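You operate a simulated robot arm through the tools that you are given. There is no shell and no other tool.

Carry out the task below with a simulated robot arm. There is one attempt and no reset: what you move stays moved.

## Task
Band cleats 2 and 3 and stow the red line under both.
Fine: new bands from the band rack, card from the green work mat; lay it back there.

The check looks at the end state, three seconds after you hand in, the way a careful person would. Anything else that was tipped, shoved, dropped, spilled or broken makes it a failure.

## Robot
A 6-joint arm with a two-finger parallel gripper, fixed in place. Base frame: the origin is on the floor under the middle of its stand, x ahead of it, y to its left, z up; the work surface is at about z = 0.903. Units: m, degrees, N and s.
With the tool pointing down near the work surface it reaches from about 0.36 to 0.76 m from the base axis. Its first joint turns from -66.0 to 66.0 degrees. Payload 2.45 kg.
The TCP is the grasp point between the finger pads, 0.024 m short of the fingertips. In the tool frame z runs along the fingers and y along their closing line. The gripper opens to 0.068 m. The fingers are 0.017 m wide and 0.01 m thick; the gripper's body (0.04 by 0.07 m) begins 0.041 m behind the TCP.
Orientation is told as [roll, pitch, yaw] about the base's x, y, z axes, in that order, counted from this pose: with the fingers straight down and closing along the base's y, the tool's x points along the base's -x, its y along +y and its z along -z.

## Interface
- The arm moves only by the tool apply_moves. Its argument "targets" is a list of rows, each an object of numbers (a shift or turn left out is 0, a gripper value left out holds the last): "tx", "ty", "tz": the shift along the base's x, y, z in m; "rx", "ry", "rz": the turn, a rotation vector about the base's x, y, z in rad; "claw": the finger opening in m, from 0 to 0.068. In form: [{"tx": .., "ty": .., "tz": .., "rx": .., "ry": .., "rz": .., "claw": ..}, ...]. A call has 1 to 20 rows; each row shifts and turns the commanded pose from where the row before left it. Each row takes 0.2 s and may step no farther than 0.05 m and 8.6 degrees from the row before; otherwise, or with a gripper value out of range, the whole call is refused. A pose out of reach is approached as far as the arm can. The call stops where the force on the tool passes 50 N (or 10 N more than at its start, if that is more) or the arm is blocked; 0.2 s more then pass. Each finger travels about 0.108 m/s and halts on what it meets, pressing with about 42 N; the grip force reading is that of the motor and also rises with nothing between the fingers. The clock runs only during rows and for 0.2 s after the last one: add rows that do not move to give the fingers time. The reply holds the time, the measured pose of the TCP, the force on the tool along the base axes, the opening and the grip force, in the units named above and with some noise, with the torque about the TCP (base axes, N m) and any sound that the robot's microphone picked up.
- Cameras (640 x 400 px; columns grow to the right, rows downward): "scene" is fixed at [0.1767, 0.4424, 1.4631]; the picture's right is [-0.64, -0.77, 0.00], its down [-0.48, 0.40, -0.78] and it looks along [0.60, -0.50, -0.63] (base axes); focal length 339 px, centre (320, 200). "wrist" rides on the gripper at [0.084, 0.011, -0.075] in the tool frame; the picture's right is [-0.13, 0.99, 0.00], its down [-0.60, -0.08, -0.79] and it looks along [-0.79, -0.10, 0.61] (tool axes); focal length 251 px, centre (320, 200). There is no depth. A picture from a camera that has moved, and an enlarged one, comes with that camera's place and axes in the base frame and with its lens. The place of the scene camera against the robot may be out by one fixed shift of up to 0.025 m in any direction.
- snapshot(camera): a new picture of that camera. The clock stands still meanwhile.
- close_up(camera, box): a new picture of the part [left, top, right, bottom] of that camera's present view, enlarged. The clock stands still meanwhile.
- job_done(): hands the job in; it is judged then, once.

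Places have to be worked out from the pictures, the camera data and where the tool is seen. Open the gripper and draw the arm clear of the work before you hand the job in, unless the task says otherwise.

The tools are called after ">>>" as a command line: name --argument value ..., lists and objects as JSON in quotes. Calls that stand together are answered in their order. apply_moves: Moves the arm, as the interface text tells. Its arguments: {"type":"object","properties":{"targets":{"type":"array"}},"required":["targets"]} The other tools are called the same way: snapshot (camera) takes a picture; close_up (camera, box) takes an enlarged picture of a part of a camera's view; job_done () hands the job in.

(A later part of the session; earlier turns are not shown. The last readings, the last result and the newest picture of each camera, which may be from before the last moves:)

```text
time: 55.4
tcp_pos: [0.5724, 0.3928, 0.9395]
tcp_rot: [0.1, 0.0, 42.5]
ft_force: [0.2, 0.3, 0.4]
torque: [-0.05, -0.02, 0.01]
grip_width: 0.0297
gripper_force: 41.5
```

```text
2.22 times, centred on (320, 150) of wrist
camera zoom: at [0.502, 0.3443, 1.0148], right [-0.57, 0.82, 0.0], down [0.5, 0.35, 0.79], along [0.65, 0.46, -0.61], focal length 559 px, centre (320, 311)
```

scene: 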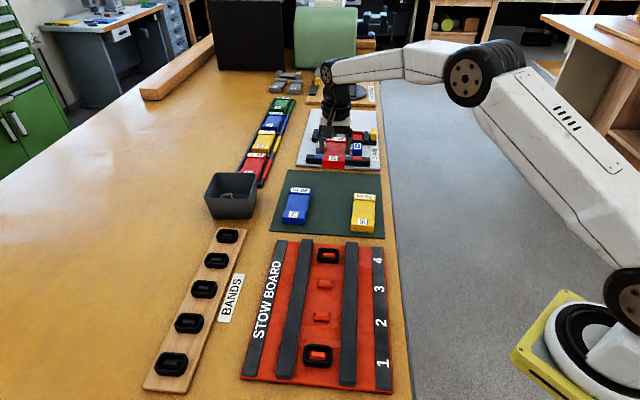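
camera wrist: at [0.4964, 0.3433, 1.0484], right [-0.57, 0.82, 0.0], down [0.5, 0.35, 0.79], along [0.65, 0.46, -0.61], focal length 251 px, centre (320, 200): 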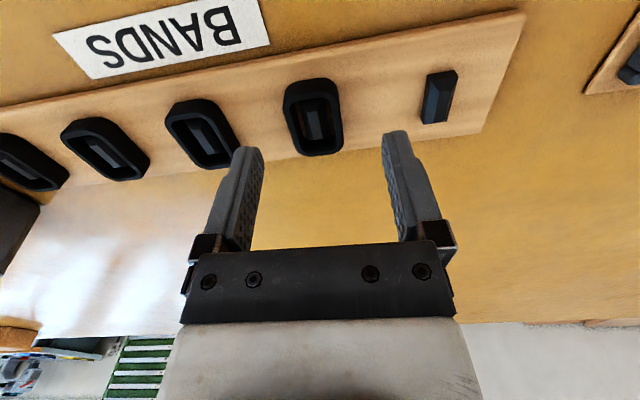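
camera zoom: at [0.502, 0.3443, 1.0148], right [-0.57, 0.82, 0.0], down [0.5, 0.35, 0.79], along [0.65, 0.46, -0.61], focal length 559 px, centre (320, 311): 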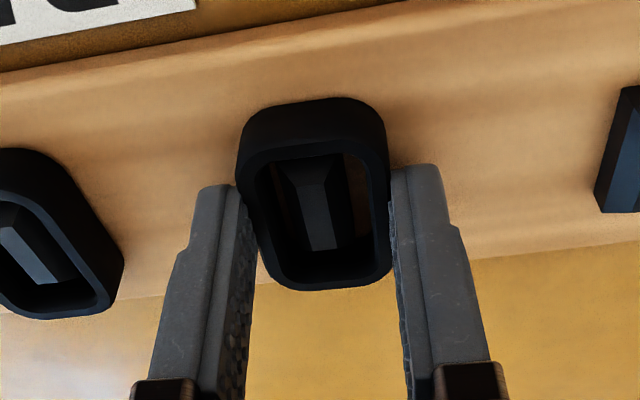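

Band B is held, about 3 mm nearer the camera in the grip than band A was. I lift it straight off the peg.

>>> apply_moves --targets '[{"tz": 0.005}, {"tz": 0.01}, {"tz": 0.02}, {"tz": 0.03}, {"tz": 0.03}, {}]'

>>> snapshot --camera "wrist"

```text
time: 56.8
tcp_pos: [0.5735, 0.3924, 1.0344]
tcp_rot: [0.0, -0.1, 42.5]
ft_force: [0.4, 0.2, -0.1]
torque: [-0.01, 0.02, 0.02]
grip_width: 0.0299
gripper_force: 42.2
```

```text
taken
camera wrist: at [0.5033, 0.3433, 1.1099], right [-0.57, 0.82, 0.0], down [0.5, 0.35, 0.79], along [0.65, 0.46, -0.61], focal length 251 px, centre (320, 200)
```

wrist: 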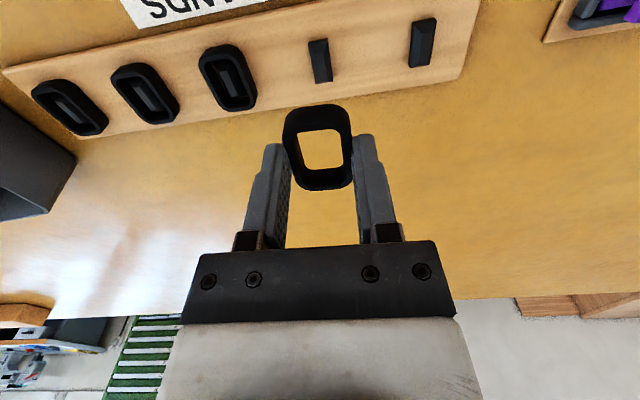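

I carry band B above cleat 3 (target about (0.486, 0.154)), turn to 44°, and lower to z ≈ 0.98 to check alignment.

>>> apply_moves --targets '[{"tx": -0.01465, "ty": -0.0398, "rz": 0.0135}, {"tx": -0.01465, "ty": -0.0398, "rz": 0.0135}, {"tx": -0.01465, "ty": -0.0398}, {"tx": -0.01465, "ty": -0.0398}, {"tx": -0.01465, "ty": -0.0398}, {"tx": -0.01465, "ty": -0.0398}, {"tz": -0.027}, {"tz": -0.027}, {}]'

>>> close_up --camera "scene" --box '[285, 245, 365, 315]'

>>> close_up --camera "wrist" --box '[250, 30, 390, 150]'

>>> snapshot --camera "wrist"

```text
time: 58.8
tcp_pos: [0.4846, 0.1556, 0.978]
tcp_rot: [-0.1, -0.2, 44.0]
ft_force: [0.5, -0.5, -0.1]
torque: [0.03, 0.0, -0.01]
grip_width: 0.0299
gripper_force: 42.4
```

```text
5.71 times, centred on (325, 280) of scene
camera zoom: at [0.1767, 0.4424, 1.4631], right [-0.64, -0.77, 0.0], down [-0.48, 0.4, -0.78], along [0.6, -0.5, -0.63], focal length 1936 px, centre (291, -257)
```

zoom: 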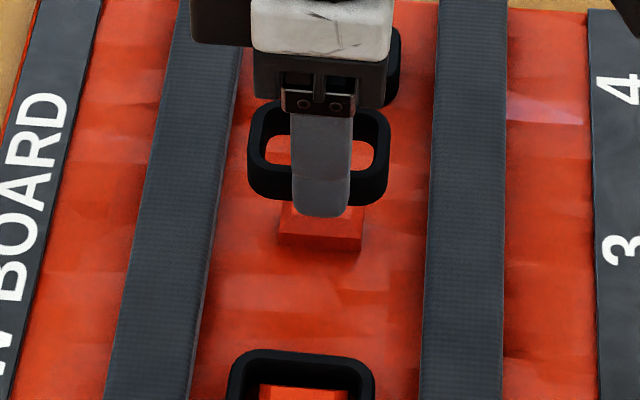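

```text
3.33 times, centred on (320, 90) of wrist
camera zoom: at [0.4154, 0.106, 1.0543], right [-0.6, 0.8, 0.0], down [0.49, 0.36, 0.79], along [0.64, 0.47, -0.61], focal length 838 px, centre (320, 567)
```

zoom: 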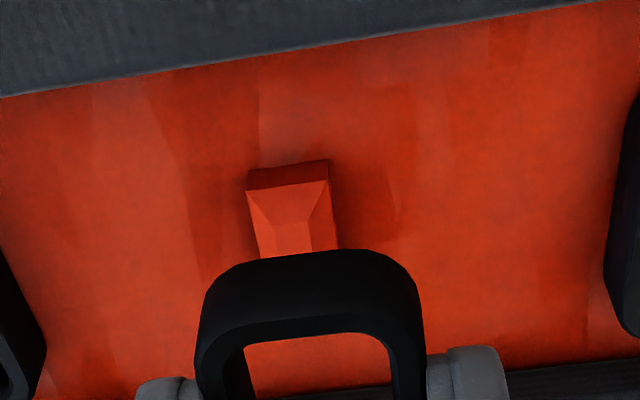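

```text
taken
camera wrist: at [0.4154, 0.106, 1.0543], right [-0.6, 0.8, 0.0], down [0.49, 0.36, 0.79], along [0.64, 0.47, -0.61], focal length 251 px, centre (320, 200)
```

wrist: 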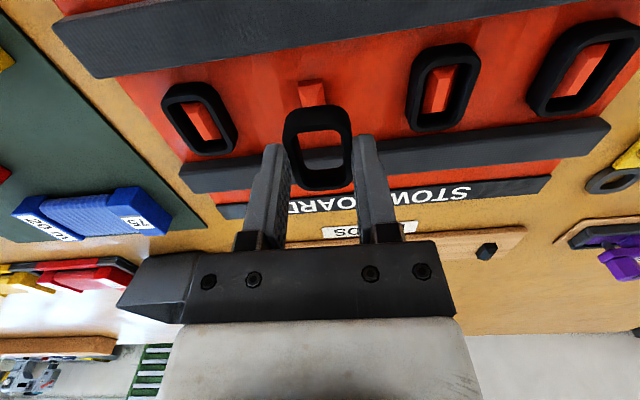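

In the scene view band B is centred on cleat 3; in the wrist view it is about 3.5 mm too far toward cleat 2. I shift that much along the row and lower 8 mm to re-check.

>>> apply_moves --targets '[{"tx": 0.0025, "ty": -0.0026}, {"tz": -0.009}, {}]'

>>> close_up --camera "scene" --box '[285, 245, 365, 315]'

>>> close_up --camera "wrist" --box '[250, 40, 390, 160]'

```text
time: 59.6
tcp_pos: [0.4877, 0.1525, 0.9707]
tcp_rot: [-0.1, -0.1, 44.0]
ft_force: [0.1, 0.4, -0.4]
torque: [0.01, 0.01, 0.0]
grip_width: 0.0299
gripper_force: 41.7
```

```text
5.71 times, centred on (325, 280) of scene
camera zoom: at [0.1767, 0.4424, 1.4631], right [-0.64, -0.77, 0.0], down [-0.48, 0.4, -0.78], along [0.6, -0.5, -0.63], focal length 1936 px, centre (291, -257)
```

zoom: 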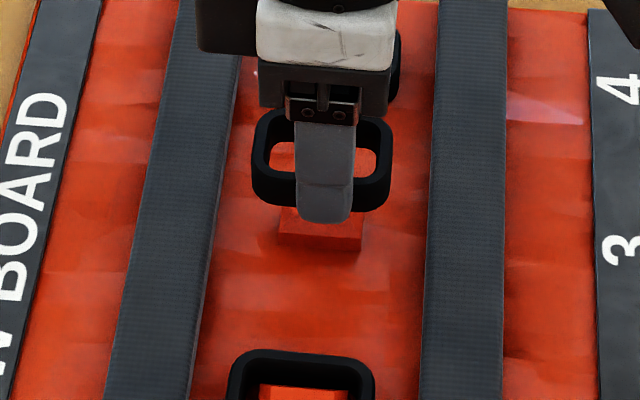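

```text
3.33 times, centred on (320, 100) of wrist
camera zoom: at [0.418, 0.1022, 1.0453], right [-0.6, 0.8, 0.0], down [0.49, 0.36, 0.79], along [0.64, 0.47, -0.61], focal length 838 px, centre (320, 533)
```

zoom: 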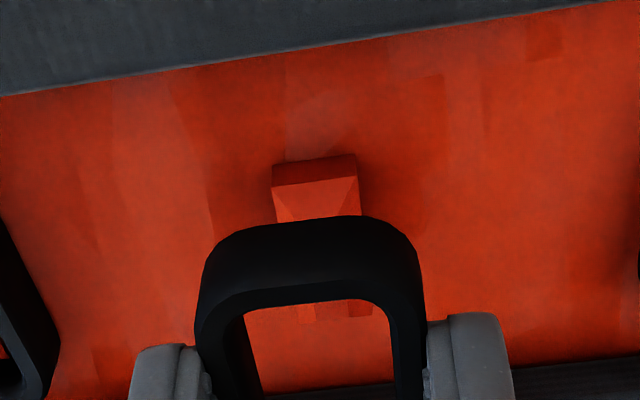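

Alignment now matches the successful cleat 2 placement in both views. I lower step by step.

>>> apply_moves --targets '[{"tz": -0.005}, {"tz": -0.004}, {"tz": -0.003}, {"tz": -0.003}, {"tz": -0.003}, {"tz": -0.002}, {"tz": -0.002}, {"tz": -0.002}, {}]'

>>> close_up --camera "wrist" --box '[220, 60, 420, 240]'

>>> close_up --camera "scene" --box '[285, 245, 365, 315]'

```text
time: 61.6
tcp_pos: [0.4857, 0.1523, 0.9464]
tcp_rot: [0.0, -0.1, 44.1]
ft_force: [0.1, 0.4, -0.1]
torque: [-0.05, -0.04, -0.02]
grip_width: 0.03
gripper_force: 41.9
```

```text
2.22 times, centred on (320, 150) of wrist
camera zoom: at [0.4168, 0.1015, 1.0217], right [-0.6, 0.8, 0.0], down [0.49, 0.36, 0.79], along [0.64, 0.47, -0.61], focal length 559 px, centre (320, 311)
```

zoom: 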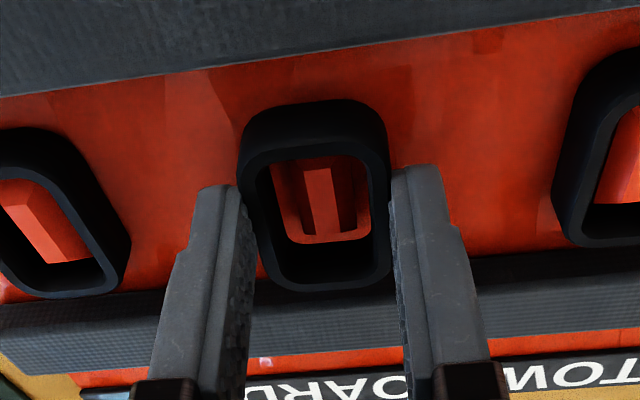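

```text
5.71 times, centred on (325, 280) of scene
camera zoom: at [0.1767, 0.4424, 1.4631], right [-0.64, -0.77, 0.0], down [-0.48, 0.4, -0.78], along [0.6, -0.5, -0.63], focal length 1936 px, centre (291, -257)
```

zoom: 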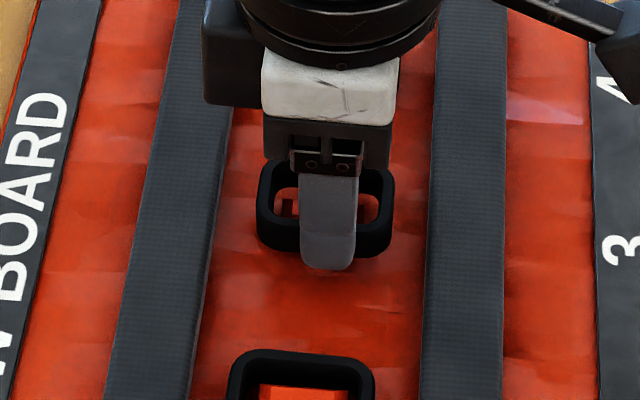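

The cleat shows inside the opening. I continue in 1-1.5 mm steps to seat it on the board.

>>> apply_moves --targets '[{"tz": -0.0015}, {"tz": -0.0015}, {"tz": -0.0015}, {"tz": -0.001}, {"tz": -0.001}, {"tz": -0.001}, {"tz": -0.001}, {}]'

```text
time: 63.4
tcp_pos: [0.4864, 0.1513, 0.939]
tcp_rot: [0.0, -0.1, 44.1]
ft_force: [-3.2, -4.5, 14.7]
torque: [-0.13, 0.01, 0.02]
grip_width: 0.0299
gripper_force: 41.9
```

Contact with about 15 N at the same height as the first band. I check it visually before releasing.

>>> close_up --camera "scene" --box '[285, 245, 365, 315]'

>>> close_up --camera "wrist" --box '[220, 60, 420, 240]'

```text
5.71 times, centred on (325, 280) of scene
camera zoom: at [0.1764, 0.4422, 1.4633], right [-0.64, -0.77, 0.0], down [-0.48, 0.4, -0.78], along [0.6, -0.49, -0.63], focal length 1936 px, centre (291, -257)
```

zoom: 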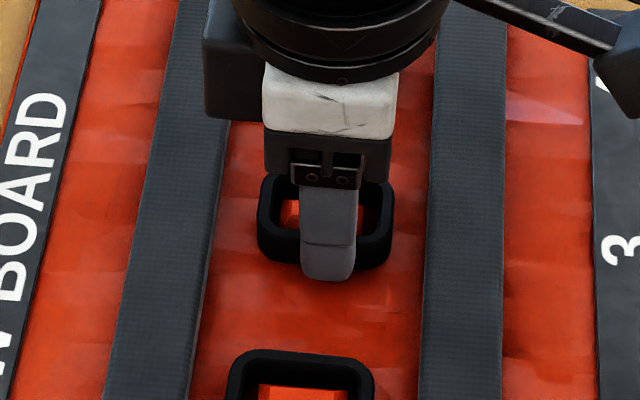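

```text
2.22 times, centred on (320, 150) of wrist
camera zoom: at [0.4171, 0.1007, 1.0143], right [-0.6, 0.8, 0.0], down [0.49, 0.36, 0.79], along [0.64, 0.47, -0.61], focal length 559 px, centre (320, 311)
```

zoom: 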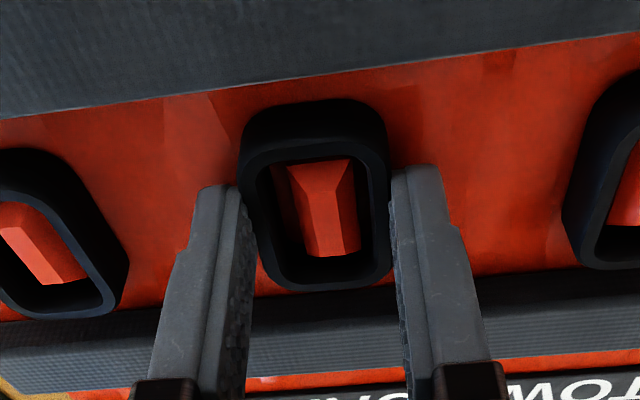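

Band B sits flat around cleat 3. I release it and rise.

>>> apply_moves --targets '[{"tz": 0.0005, "claw": 0.046}, {}, {"tz": 0.005}, {"tz": 0.02}, {"tz": 0.03}, {"tz": 0.03}, {}]'

>>> close_up --camera "scene" --box '[250, 235, 400, 375]'

>>> snapshot --camera "wrist"

```text
time: 65.0
tcp_pos: [0.4864, 0.1531, 1.023]
tcp_rot: [0.1, -0.1, 44.1]
ft_force: [-0.6, -0.8, 0.2]
torque: [0.01, -0.01, -0.03]
grip_width: 0.0458
gripper_force: 0.2
```

```text
2.86 times, centred on (325, 305) of scene
camera zoom: at [0.1767, 0.4424, 1.4631], right [-0.64, -0.77, 0.0], down [-0.48, 0.4, -0.78], along [0.6, -0.5, -0.63], focal length 968 px, centre (306, -100)
```

zoom: 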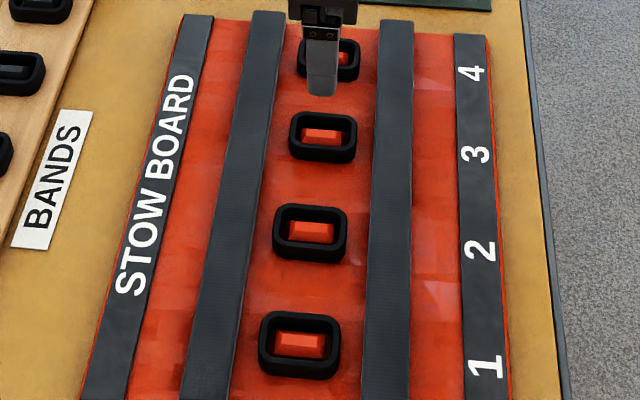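

```text
taken
camera wrist: at [0.4174, 0.1026, 1.0989], right [-0.6, 0.8, 0.0], down [0.49, 0.36, 0.79], along [0.64, 0.47, -0.61], focal length 251 px, centre (320, 200)
```

wrist: 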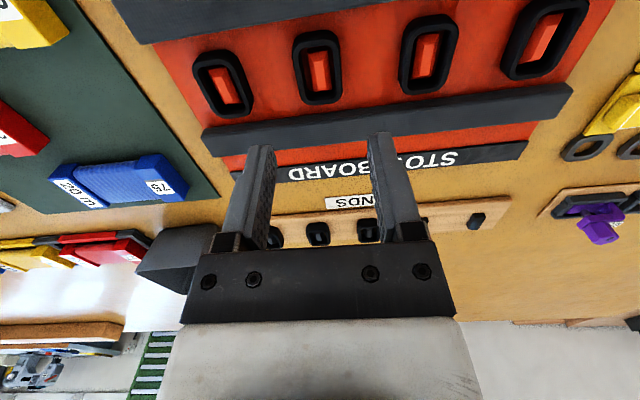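

All four cleats are banded; 2 and 3 look right. Now I return to the green mat with the gripper open to pick up the red card 29 again.

>>> apply_moves --targets '[{"tz": 0.03, "claw": 0.068}, {"tx": 0.0196, "ty": -0.0186, "rz": -0.1297}, {"tx": 0.0196, "ty": -0.0186, "rz": -0.1297}, {"tx": 0.0196, "ty": -0.0186, "rz": -0.1297}, {"tx": 0.0196, "ty": -0.0186, "rz": -0.1297}, {"tx": 0.0196, "ty": -0.0186, "rz": -0.1297}, {"tx": 0.0196, "ty": -0.0186, "rz": -0.1297}, {"tx": 0.0196, "ty": -0.0186, "rz": -0.1297}, {"tx": 0.0196, "ty": -0.0186, "rz": -0.1297}, {"tx": 0.0196, "ty": -0.0186, "rz": -0.1297}, {"tx": 0.0196, "ty": -0.0186, "rz": -0.1297}, {"tx": 0.0196, "ty": -0.0186, "rz": -0.1297}, {"tx": 0.0196, "ty": -0.0186, "rz": -0.1297}, {}]'

>>> snapshot --camera "wrist"

```text
time: 68.0
tcp_pos: [0.7214, -0.0719, 1.0539]
tcp_rot: [0.0, -0.1, -45.2]
ft_force: [0.4, 0.3, 0.1]
torque: [0.04, 0.03, 0.01]
grip_width: 0.0678
gripper_force: 0.0
```

```text
taken
camera wrist: at [0.6687, -0.0036, 1.1284], right [0.79, 0.61, 0.0], down [0.37, -0.48, 0.79], along [0.48, -0.63, -0.61], focal length 251 px, centre (320, 200)
```

wrist: 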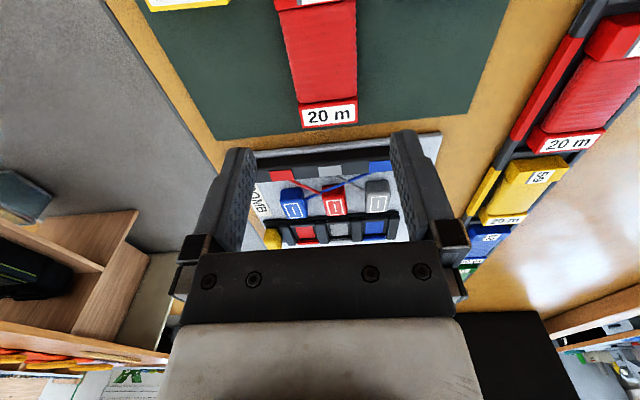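

The card is right below, as I left it. I descend and grip it again.

>>> apply_moves --targets '[{"tz": -0.04}, {"tz": -0.04}, {"tz": -0.025}, {"tz": -0.012}, {}, {"claw": 0.04}, {}, {}]'

```text
time: 69.8
tcp_pos: [0.7202, -0.0707, 0.9349]
tcp_rot: [-0.1, 0.0, -45.1]
ft_force: [-0.1, 0.2, -0.7]
torque: [0.01, 0.0, 0.01]
grip_width: 0.0528
gripper_force: 41.7
```

Gripped (0.0528 m). I lift it and carry it over cleat 2, turning it crosswise again.

>>> apply_moves --targets '[{"tz": 0.01}, {"tz": 0.03}, {"tz": 0.04}, {"tz": 0.04}, {"tx": -0.0239, "ty": 0.0228, "rz": 0.1298}, {"tx": -0.0239, "ty": 0.0228, "rz": 0.1298}, {"tx": -0.0239, "ty": 0.0228, "rz": 0.1298}, {"tx": -0.0239, "ty": 0.0228, "rz": 0.1298}, {"tx": -0.0239, "ty": 0.0228, "rz": 0.1298}, {"tx": -0.0239, "ty": 0.0228, "rz": 0.1298}, {"tx": -0.0239, "ty": 0.0228, "rz": 0.1298}, {"tx": -0.0239, "ty": 0.0228, "rz": 0.1298}, {"tx": -0.0239, "ty": 0.0228, "rz": 0.1298}, {"tx": -0.0239, "ty": 0.0228, "rz": 0.1298}, {"tx": -0.0239, "ty": 0.0228, "rz": 0.1298}, {"tx": -0.0239, "ty": 0.0228, "rz": 0.1298}, {}]'

>>> snapshot --camera "scene"

>>> snapshot --camera "wrist"

```text
time: 73.4
tcp_pos: [0.4339, 0.202, 1.0561]
tcp_rot: [0.0, -0.2, 44.3]
ft_force: [0.8, -0.7, -0.7]
torque: [0.02, 0.0, 0.02]
grip_width: 0.0529
gripper_force: 42.7
```

```text
taken
```

scene: 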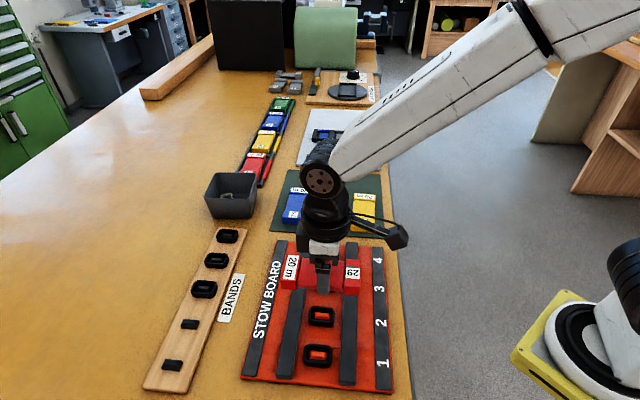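

```text
taken
camera wrist: at [0.3642, 0.1521, 1.131], right [-0.6, 0.8, 0.0], down [0.49, 0.36, 0.79], along [0.64, 0.48, -0.61], focal length 251 px, centre (320, 200)
```

wrist: 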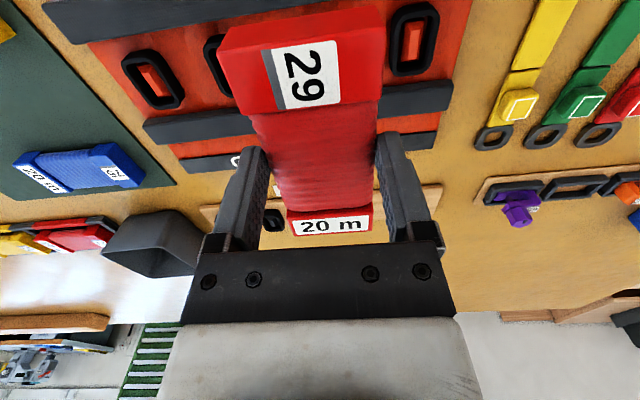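

No line yet. I lower the card toward banded cleat 2, first to just above the rails, and look.

>>> apply_moves --targets '[{"tx": 0.0016, "ty": 0.0026, "tz": -0.03}, {"tz": -0.03}, {"tz": -0.02}, {"tz": -0.01}, {}]'

>>> close_up --camera "scene" --box '[250, 240, 400, 380]'

>>> snapshot --camera "wrist"

```text
time: 74.6
tcp_pos: [0.4357, 0.2044, 0.9666]
tcp_rot: [0.0, -0.2, 44.2]
ft_force: [0.2, 0.6, -0.6]
torque: [0.0, -0.04, -0.01]
grip_width: 0.0525
gripper_force: 41.9
```

```text
2.86 times, centred on (325, 310) of scene
camera zoom: at [0.1768, 0.4424, 1.4631], right [-0.64, -0.77, 0.0], down [-0.48, 0.4, -0.78], along [0.6, -0.5, -0.63], focal length 968 px, centre (306, -114)
```

zoom: 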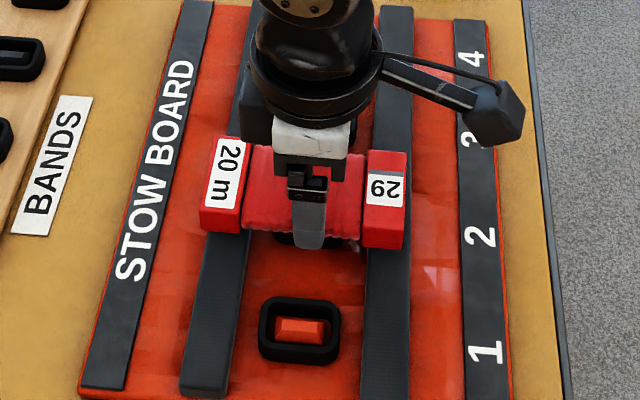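

```text
taken
camera wrist: at [0.3666, 0.154, 1.0421], right [-0.6, 0.8, 0.0], down [0.49, 0.36, 0.79], along [0.64, 0.47, -0.61], focal length 251 px, centre (320, 200)
```

wrist: 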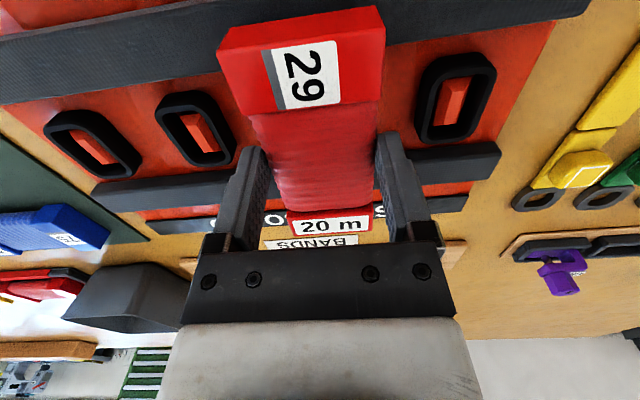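

Nothing yet. I continue to light contact on the rails over cleat 2.

>>> apply_moves --targets '[{"tz": -0.003}, {"tz": -0.002}, {"tz": -0.001}, {"tz": -0.001}, {"tz": -0.001}, {}]'

>>> close_up --camera "scene" --box '[250, 240, 400, 380]'

```text
time: 76.0
tcp_pos: [0.4375, 0.2057, 0.9584]
tcp_rot: [0.0, -0.1, 44.2]
ft_force: [-0.6, 0.4, -1.5]
torque: [-0.01, 0.01, 0.04]
grip_width: 0.0529
gripper_force: 41.8
```

```text
2.86 times, centred on (325, 310) of scene
camera zoom: at [0.1768, 0.4424, 1.4631], right [-0.64, -0.77, 0.0], down [-0.48, 0.4, -0.78], along [0.6, -0.5, -0.63], focal length 968 px, centre (306, -114)
```

zoom: 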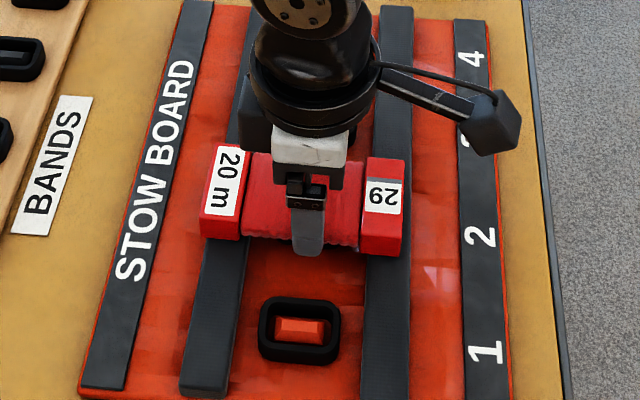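

>>> apply_moves --targets '[{"tz": -0.0007}, {"tz": -0.0007}, {}, {}]'

```text
time: 77.0
tcp_pos: [0.4371, 0.2048, 0.957]
tcp_rot: [0.0, -0.1, 44.2]
ft_force: [0.0, 0.1, -1.7]
torque: [-0.02, -0.02, -0.02]
grip_width: 0.0528
gripper_force: 42.2
```

>>> apply_moves --targets '[{"tz": -0.0007}, {"tz": -0.0007}, {}, {}]'

>>> close_up --camera "scene" --box '[250, 240, 400, 380]'

```text
time: 78.0
tcp_pos: [0.4366, 0.2054, 0.9563]
tcp_rot: [0.0, -0.1, 44.2]
ft_force: [-0.9, -0.1, -0.4]
torque: [0.01, -0.02, 0.0]
grip_width: 0.0529
gripper_force: 41.6
```

```text
2.86 times, centred on (325, 310) of scene
camera zoom: at [0.1768, 0.4424, 1.4631], right [-0.64, -0.77, 0.0], down [-0.48, 0.4, -0.78], along [0.6, -0.5, -0.63], focal length 968 px, centre (306, -114)
```

zoom: 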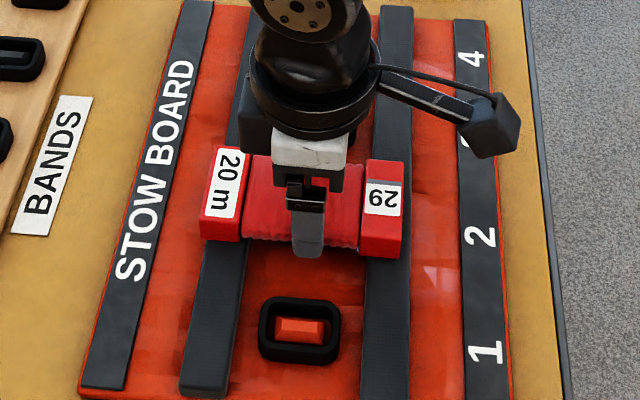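

>>> apply_moves --targets '[{"tz": -0.0007}, {"tz": -0.0007}, {}, {}]'

```text
time: 79.0
tcp_pos: [0.4365, 0.2048, 0.9553]
tcp_rot: [0.0, -0.2, 44.2]
ft_force: [-6.6, -3.5, 31.3]
torque: [-0.17, 0.6, -0.02]
grip_width: 0.0529
gripper_force: 41.7
```

Contact at about 0.9555. I ease off by 0.6 mm and, staying on the rails, draw back 2 cm and then forward past cleat 3, watching the pictures.

>>> apply_moves --targets '[{"tz": 0.0008}, {"tx": -0.007, "ty": 0.0071}, {"tx": -0.007, "ty": 0.0071}, {}, {"tx": 0.007, "ty": -0.0071}, {"tx": 0.007, "ty": -0.0071}, {"tx": 0.007, "ty": -0.0071}, {"tx": 0.007, "ty": -0.0071}, {"tx": 0.007, "ty": -0.0071}, {}]'

>>> close_up --camera "scene" --box '[250, 240, 400, 380]'

>>> snapshot --camera "wrist"

```text
time: 81.2
tcp_pos: [0.4557, 0.1836, 0.9566]
tcp_rot: [0.0, 0.0, 44.1]
ft_force: [-3.7, 4.6, 16.7]
torque: [0.28, -0.14, 0.14]
grip_width: 0.053
gripper_force: 41.9
```

```text
2.86 times, centred on (325, 310) of scene
camera zoom: at [0.1764, 0.4424, 1.4632], right [-0.64, -0.77, 0.0], down [-0.48, 0.4, -0.78], along [0.6, -0.5, -0.63], focal length 968 px, centre (306, -114)
```

zoom: 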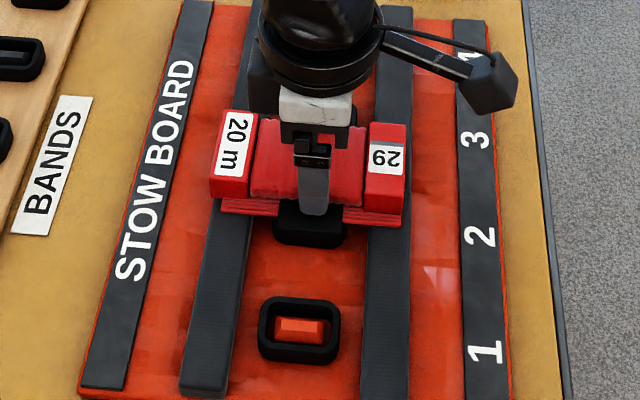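

```text
taken
camera wrist: at [0.3871, 0.1333, 1.031], right [-0.6, 0.8, 0.0], down [0.49, 0.36, 0.79], along [0.64, 0.47, -0.61], focal length 251 px, centre (320, 200)
```

wrist: 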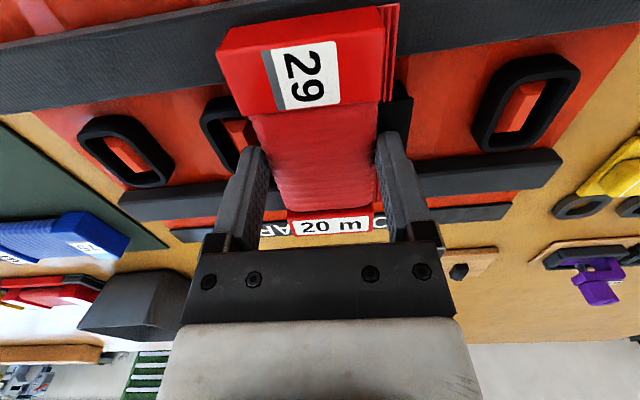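

A red bundle of strands has appeared across the rails under band 2: pressing the card down crosswise over a banded cleat stows the line. I lift straight up now to look.

>>> apply_moves --targets '[{"tz": 0.005}, {"tz": 0.015}, {"tz": 0.03}, {}]'

>>> close_up --camera "scene" --box '[250, 240, 400, 380]'

>>> close_up --camera "scene" --box '[285, 280, 375, 350]'

>>> snapshot --camera "wrist"

```text
time: 82.2
tcp_pos: [0.4579, 0.183, 1.0064]
tcp_rot: [0.0, -0.1, 44.3]
ft_force: [0.5, -0.4, -0.7]
torque: [0.02, -0.04, -0.01]
grip_width: 0.0529
gripper_force: 42.2
```

```text
2.86 times, centred on (325, 310) of scene
camera zoom: at [0.1768, 0.4424, 1.4631], right [-0.64, -0.77, 0.0], down [-0.48, 0.4, -0.78], along [0.6, -0.5, -0.63], focal length 968 px, centre (306, -114)
```

zoom: 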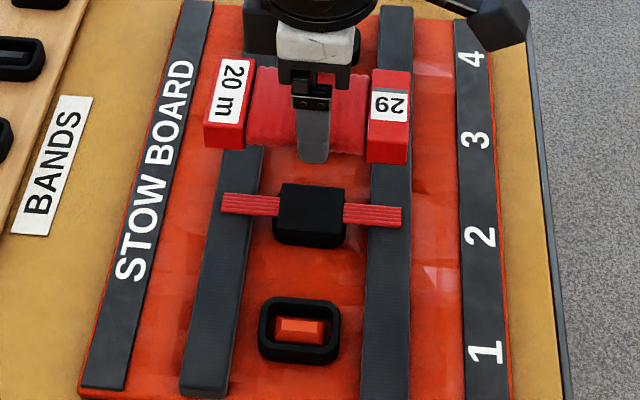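

```text
5.71 times, centred on (330, 315) of scene
camera zoom: at [0.1768, 0.4424, 1.4631], right [-0.64, -0.77, 0.0], down [-0.48, 0.4, -0.78], along [0.6, -0.5, -0.63], focal length 1936 px, centre (263, -457)
```

zoom: 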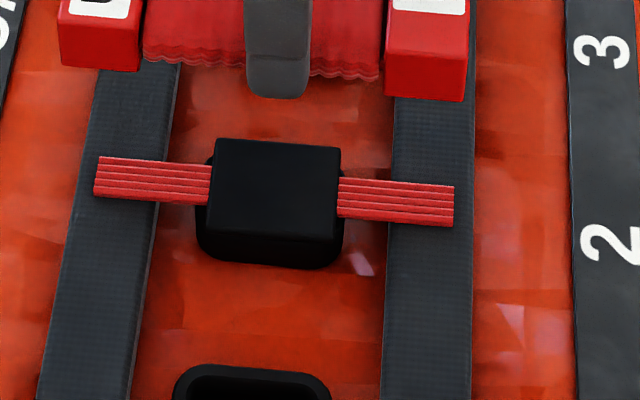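

```text
taken
camera wrist: at [0.3888, 0.1328, 1.0812], right [-0.6, 0.8, 0.0], down [0.49, 0.36, 0.79], along [0.64, 0.47, -0.61], focal length 251 px, centre (320, 200)
```

wrist: 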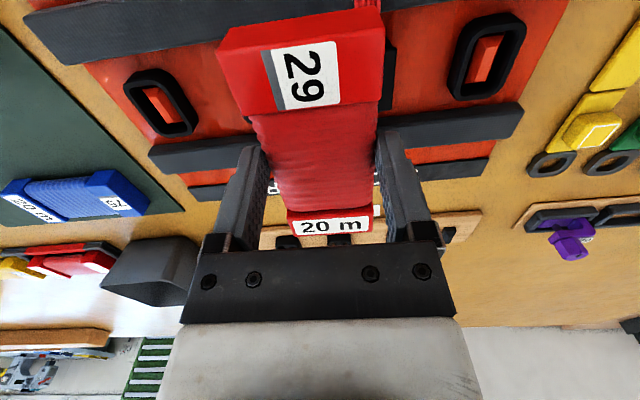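

The red line is now stowed under band 2, the band folded over the strands. I do the same at cleat 3: move over it at this height, then lower straight down.

>>> apply_moves --targets '[{"tx": 0.0145, "ty": -0.0153}, {"tx": 0.0145, "ty": -0.0153}, {"tz": -0.02}, {"tz": -0.02}, {}]'

>>> close_up --camera "scene" --box '[250, 225, 400, 345]'

>>> snapshot --camera "wrist"

```text
time: 83.4
tcp_pos: [0.4862, 0.152, 0.9636]
tcp_rot: [0.1, -0.1, 44.2]
ft_force: [0.7, 0.9, -0.9]
torque: [0.02, 0.01, 0.03]
grip_width: 0.0528
gripper_force: 42.1
```

```text
3.33 times, centred on (325, 285) of scene
camera zoom: at [0.1768, 0.4424, 1.4631], right [-0.64, -0.77, 0.0], down [-0.48, 0.4, -0.78], along [0.6, -0.5, -0.63], focal length 1130 px, centre (303, -83)
```

zoom: 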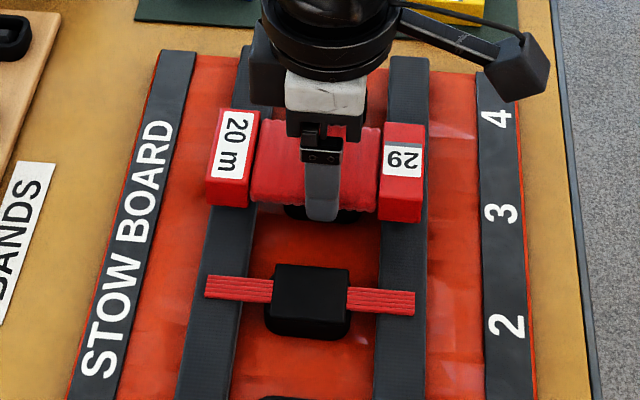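

```text
taken
camera wrist: at [0.4169, 0.1019, 1.0403], right [-0.6, 0.8, 0.0], down [0.49, 0.36, 0.79], along [0.64, 0.48, -0.61], focal length 251 px, centre (320, 200)
```

wrist: 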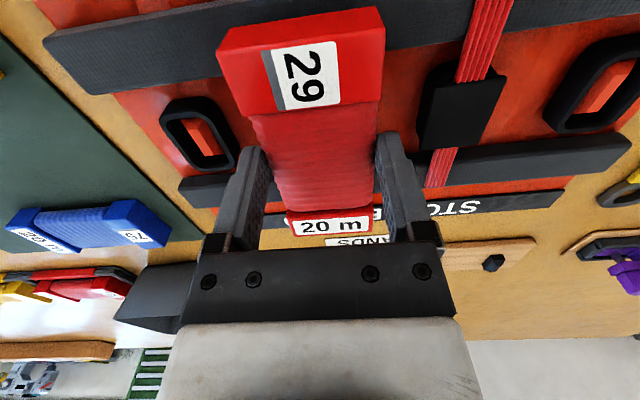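

The card is over cleat 3, clear of the stowed line at 2. I lower to contact in fine steps.

>>> apply_moves --targets '[{"tz": -0.003}, {"tz": -0.002}, {"tz": -0.001}, {"tz": -0.001}, {}]'

```text
time: 84.6
tcp_pos: [0.4858, 0.1525, 0.9581]
tcp_rot: [0.0, -0.1, 44.2]
ft_force: [-0.2, 0.1, 0.5]
torque: [0.03, 0.0, 0.02]
grip_width: 0.0531
gripper_force: 42.0
```

>>> apply_moves --targets '[{"tz": -0.001}, {"tz": -0.0007}, {"tz": -0.0007}, {}]'

```text
time: 85.6
tcp_pos: [0.4864, 0.1524, 0.9573]
tcp_rot: [-0.1, -0.1, 44.3]
ft_force: [0.1, 0.1, 0.1]
torque: [0.0, 0.0, -0.02]
grip_width: 0.0532
gripper_force: 42.2
```

>>> apply_moves --targets '[{"tz": -0.0007}, {"tz": -0.0007}, {}]'

```text
time: 86.4
tcp_pos: [0.4875, 0.153, 0.9548]
tcp_rot: [0.0, -0.1, 44.2]
ft_force: [-6.8, -2.7, 21.9]
torque: [-0.24, 0.45, -0.04]
grip_width: 0.0528
gripper_force: 41.9
```

Contact with 22 N. I press slightly more, as at cleat 2 (about 30 N), hold briefly, then look.

>>> apply_moves --targets '[{"tz": -0.0005}, {}, {}]'

>>> close_up --camera "scene" --box '[250, 225, 400, 345]'

```text
time: 87.2
tcp_pos: [0.4873, 0.1527, 0.9549]
tcp_rot: [-0.1, -0.2, 44.2]
ft_force: [-10.0, -8.6, 38.4]
torque: [-0.22, 0.33, -0.01]
grip_width: 0.053
gripper_force: 41.5
```

```text
3.33 times, centred on (325, 285) of scene
camera zoom: at [0.1758, 0.442, 1.4634], right [-0.64, -0.77, 0.0], down [-0.48, 0.4, -0.78], along [0.6, -0.49, -0.63], focal length 1130 px, centre (303, -83)
```

zoom: 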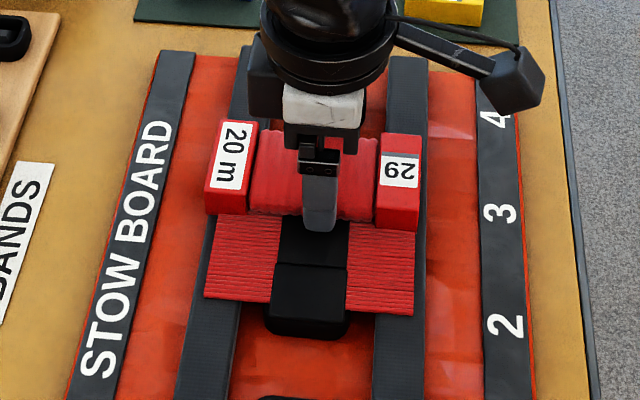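

A wide red run of line now spans cleats 2 to 3 with the bands over it. I lift straight up and inspect.

>>> apply_moves --targets '[{"tz": 0.002}, {"tz": 0.008}, {"tz": 0.03}, {"tz": 0.04}, {"tz": 0.03}, {}]'

>>> snapshot --camera "scene"

>>> close_up --camera "scene" --box '[270, 240, 390, 350]'

>>> snapshot --camera "wrist"

```text
time: 88.6
tcp_pos: [0.4865, 0.1516, 1.064]
tcp_rot: [0.0, 0.0, 44.2]
ft_force: [-0.6, -0.8, -1.5]
torque: [-0.01, 0.0, -0.01]
grip_width: 0.0532
gripper_force: 41.5
```

```text
taken
```

scene: 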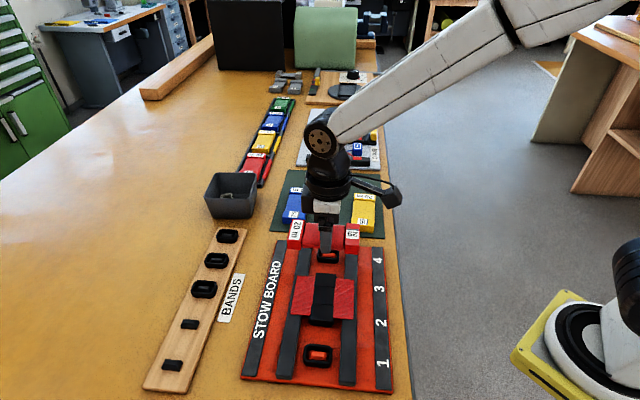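

```text
3.64 times, centred on (330, 295) of scene
camera zoom: at [0.1767, 0.4424, 1.4631], right [-0.64, -0.77, 0.0], down [-0.48, 0.4, -0.78], along [0.6, -0.5, -0.63], focal length 1232 px, centre (284, -146)
```

zoom: 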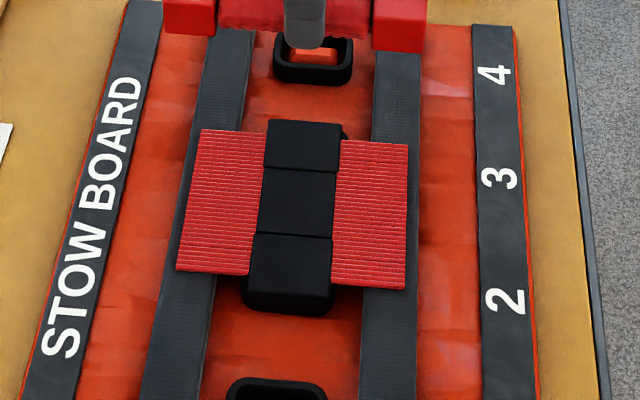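

```text
taken
camera wrist: at [0.4182, 0.1019, 1.1403], right [-0.6, 0.8, 0.0], down [0.49, 0.36, 0.79], along [0.64, 0.47, -0.61], focal length 251 px, centre (320, 200)
```

wrist: 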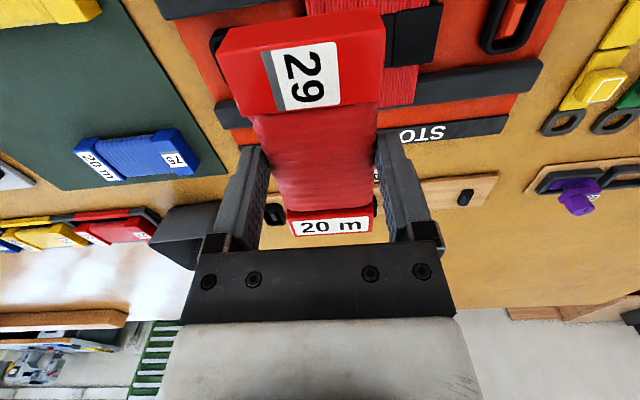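

The line now runs as one panel from cleat 2 to cleat 3 with black bands over it. I zoom in on that and check the details.

>>> close_up --camera "scene" --box '[285, 265, 365, 335]'

>>> close_up --camera "wrist" --box '[300, 0, 560, 150]'

```text
5.71 times, centred on (325, 300) of scene
camera zoom: at [0.1767, 0.4424, 1.4631], right [-0.64, -0.77, 0.0], down [-0.48, 0.4, -0.78], along [0.6, -0.5, -0.63], focal length 1936 px, centre (291, -371)
```

zoom: 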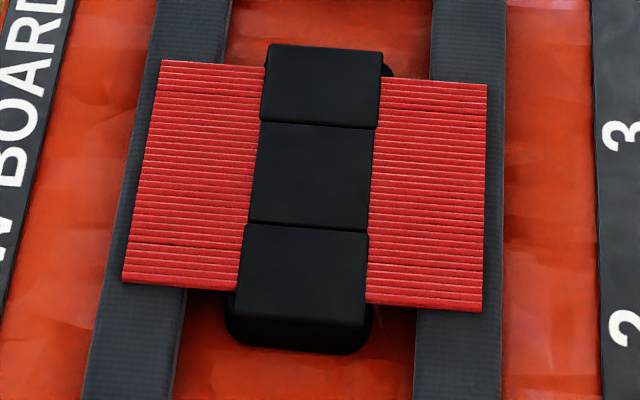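

```text
2.46 times, centred on (430, 75) of wrist
camera zoom: at [0.4182, 0.1019, 1.1403], right [-0.6, 0.8, 0.0], down [0.49, 0.36, 0.79], along [0.64, 0.47, -0.61], focal length 619 px, centre (49, 508)
```

zoom: 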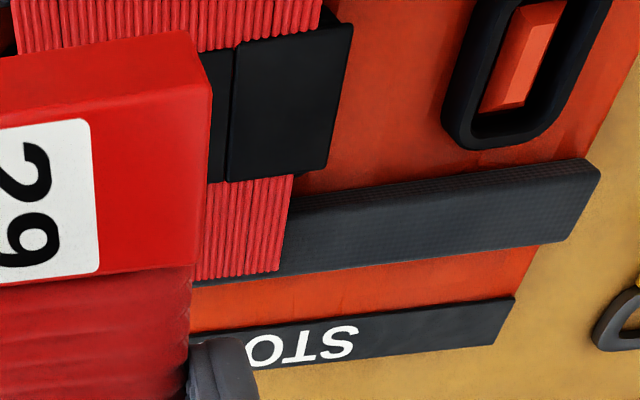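

Both bands close over one continuous run of red line. Now I return the card to its spot on the green mat, turning it back to yaw -45°.

>>> apply_moves --targets '[{"tx": 0.0196, "ty": -0.01863, "rz": -0.1298}, {"tx": 0.0196, "ty": -0.01863, "rz": -0.1298}, {"tx": 0.0196, "ty": -0.01863, "rz": -0.1298}, {"tx": 0.0196, "ty": -0.01863, "rz": -0.1298}, {"tx": 0.0196, "ty": -0.01863, "rz": -0.1298}, {"tx": 0.0196, "ty": -0.01863, "rz": -0.1298}, {"tx": 0.0196, "ty": -0.01863, "rz": -0.1298}, {"tx": 0.0196, "ty": -0.01863, "rz": -0.1298}, {"tx": 0.0196, "ty": -0.01863, "rz": -0.1298}, {"tx": 0.0196, "ty": -0.01863, "rz": -0.1298}, {"tx": 0.0196, "ty": -0.01863, "rz": -0.1298}, {"tx": 0.0196, "ty": -0.01863, "rz": -0.1298}, {}]'

>>> snapshot --camera "wrist"

>>> close_up --camera "scene" --box '[230, 140, 410, 400]'

```text
time: 91.4
tcp_pos: [0.722, -0.0694, 1.0651]
tcp_rot: [0.0, -0.1, -45.3]
ft_force: [0.4, -0.2, -1.0]
torque: [0.02, -0.03, 0.0]
grip_width: 0.053
gripper_force: 42.0
```

```text
taken
camera wrist: at [0.6684, -0.0028, 1.1399], right [0.79, 0.61, 0.0], down [0.37, -0.48, 0.79], along [0.48, -0.63, -0.61], focal length 251 px, centre (320, 200)
```

wrist: 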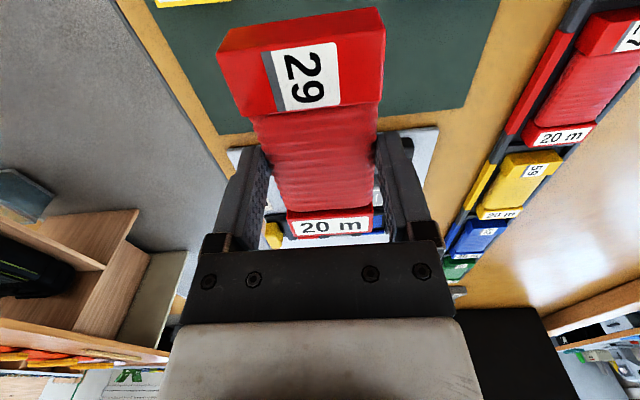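

```text
1.54 times, centred on (320, 270) of scene
camera zoom: at [0.1768, 0.4424, 1.4631], right [-0.64, -0.77, 0.0], down [-0.48, 0.4, -0.78], along [0.6, -0.5, -0.63], focal length 521 px, centre (320, 92)
```

zoom: 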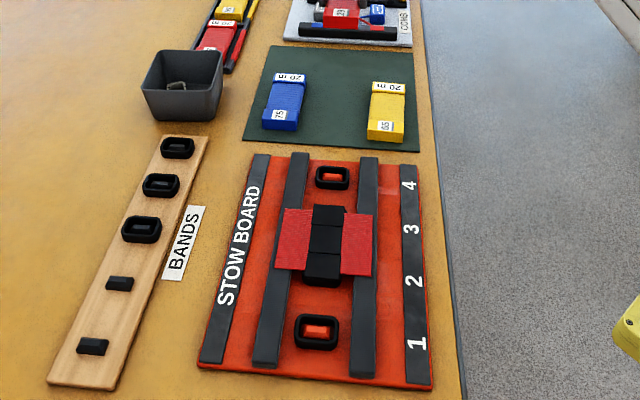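

The board looks right and no line trails from the card. I lower the card onto the mat, finely at the end.

>>> apply_moves --targets '[{"tz": -0.04}, {"tz": -0.04}, {"tz": -0.03}, {"tz": -0.01}, {"tz": -0.004}, {}]'

```text
time: 92.8
tcp_pos: [0.722, -0.0708, 0.9402]
tcp_rot: [0.0, -0.1, -45.1]
ft_force: [-0.2, -0.1, -0.3]
torque: [0.0, -0.01, 0.02]
grip_width: 0.0528
gripper_force: 41.8
```

>>> apply_moves --targets '[{"tz": -0.001}, {"tz": -0.001}, {"tz": -0.001}, {"tz": -0.001}, {}]'

```text
time: 94.0
tcp_pos: [0.7218, -0.0704, 0.9353]
tcp_rot: [0.0, -0.2, -45.1]
ft_force: [1.2, 0.2, 0.2]
torque: [0.02, 0.03, -0.03]
grip_width: 0.0533
gripper_force: 42.1
```

>>> apply_moves --targets '[{"tz": -0.0007}, {"tz": -0.0007}, {}]'

```text
time: 94.8
tcp_pos: [0.7215, -0.0714, 0.9344]
tcp_rot: [-0.1, 0.0, -45.1]
ft_force: [-1.2, -0.7, 0.8]
torque: [-0.18, -0.04, -0.07]
grip_width: 0.053
gripper_force: 42.1
```

>>> apply_moves --targets '[{"tz": -0.0006}, {}]'

```text
time: 95.4
tcp_pos: [0.7217, -0.0694, 0.9338]
tcp_rot: [0.0, -0.1, -45.1]
ft_force: [0.6, -0.7, 3.0]
torque: [-0.31, -0.07, -0.04]
grip_width: 0.0529
gripper_force: 41.6
```

The card is touching the mat. I press half a millimetre more so it lies flat, then open and rise.

>>> apply_moves --targets '[{"tz": -0.0005}, {"claw": 0.068}, {}, {"tz": 0.01}, {"tz": 0.03}, {"tz": 0.04}, {"tz": 0.04}, {}]'

>>> snapshot --camera "scene"

>>> close_up --camera "scene" --box '[260, 160, 400, 248]'

>>> snapshot --camera "wrist"

```text
time: 97.2
tcp_pos: [0.7216, -0.0701, 1.0549]
tcp_rot: [0.0, -0.1, -45.1]
ft_force: [0.1, -0.3, 0.0]
torque: [0.0, -0.03, 0.02]
grip_width: 0.068
gripper_force: 0.0
```

```text
taken
```

scene: 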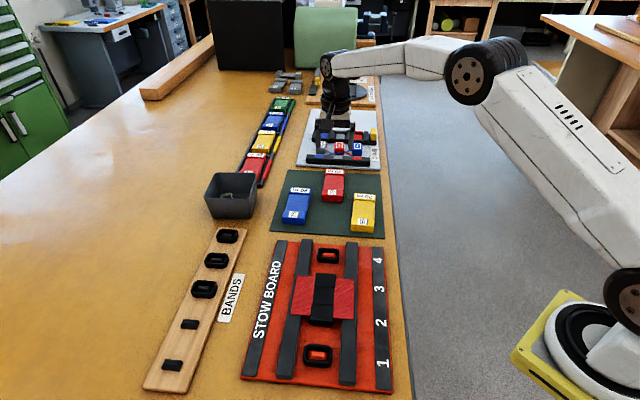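

```text
4.55 times, centred on (330, 204) of scene
camera zoom: at [0.1767, 0.4424, 1.4631], right [-0.64, -0.77, 0.0], down [-0.48, 0.4, -0.78], along [0.6, -0.5, -0.63], focal length 1540 px, centre (274, 182)
```

zoom: 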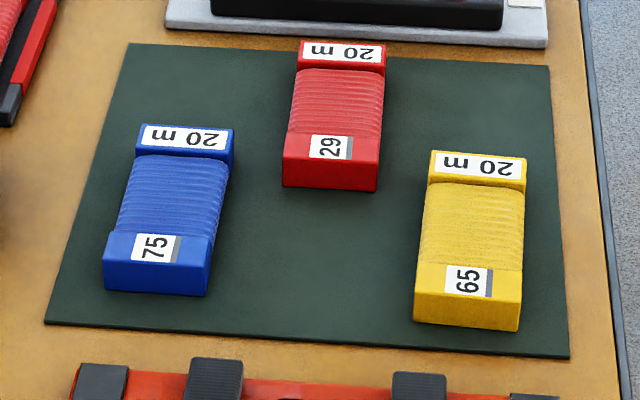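

```text
taken
camera wrist: at [0.6694, -0.0026, 1.1294], right [0.79, 0.61, 0.0], down [0.37, -0.48, 0.79], along [0.48, -0.63, -0.61], focal length 251 px, centre (320, 200)
```

wrist: 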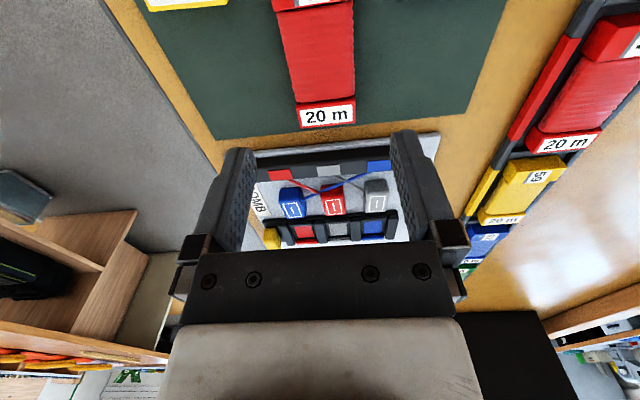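

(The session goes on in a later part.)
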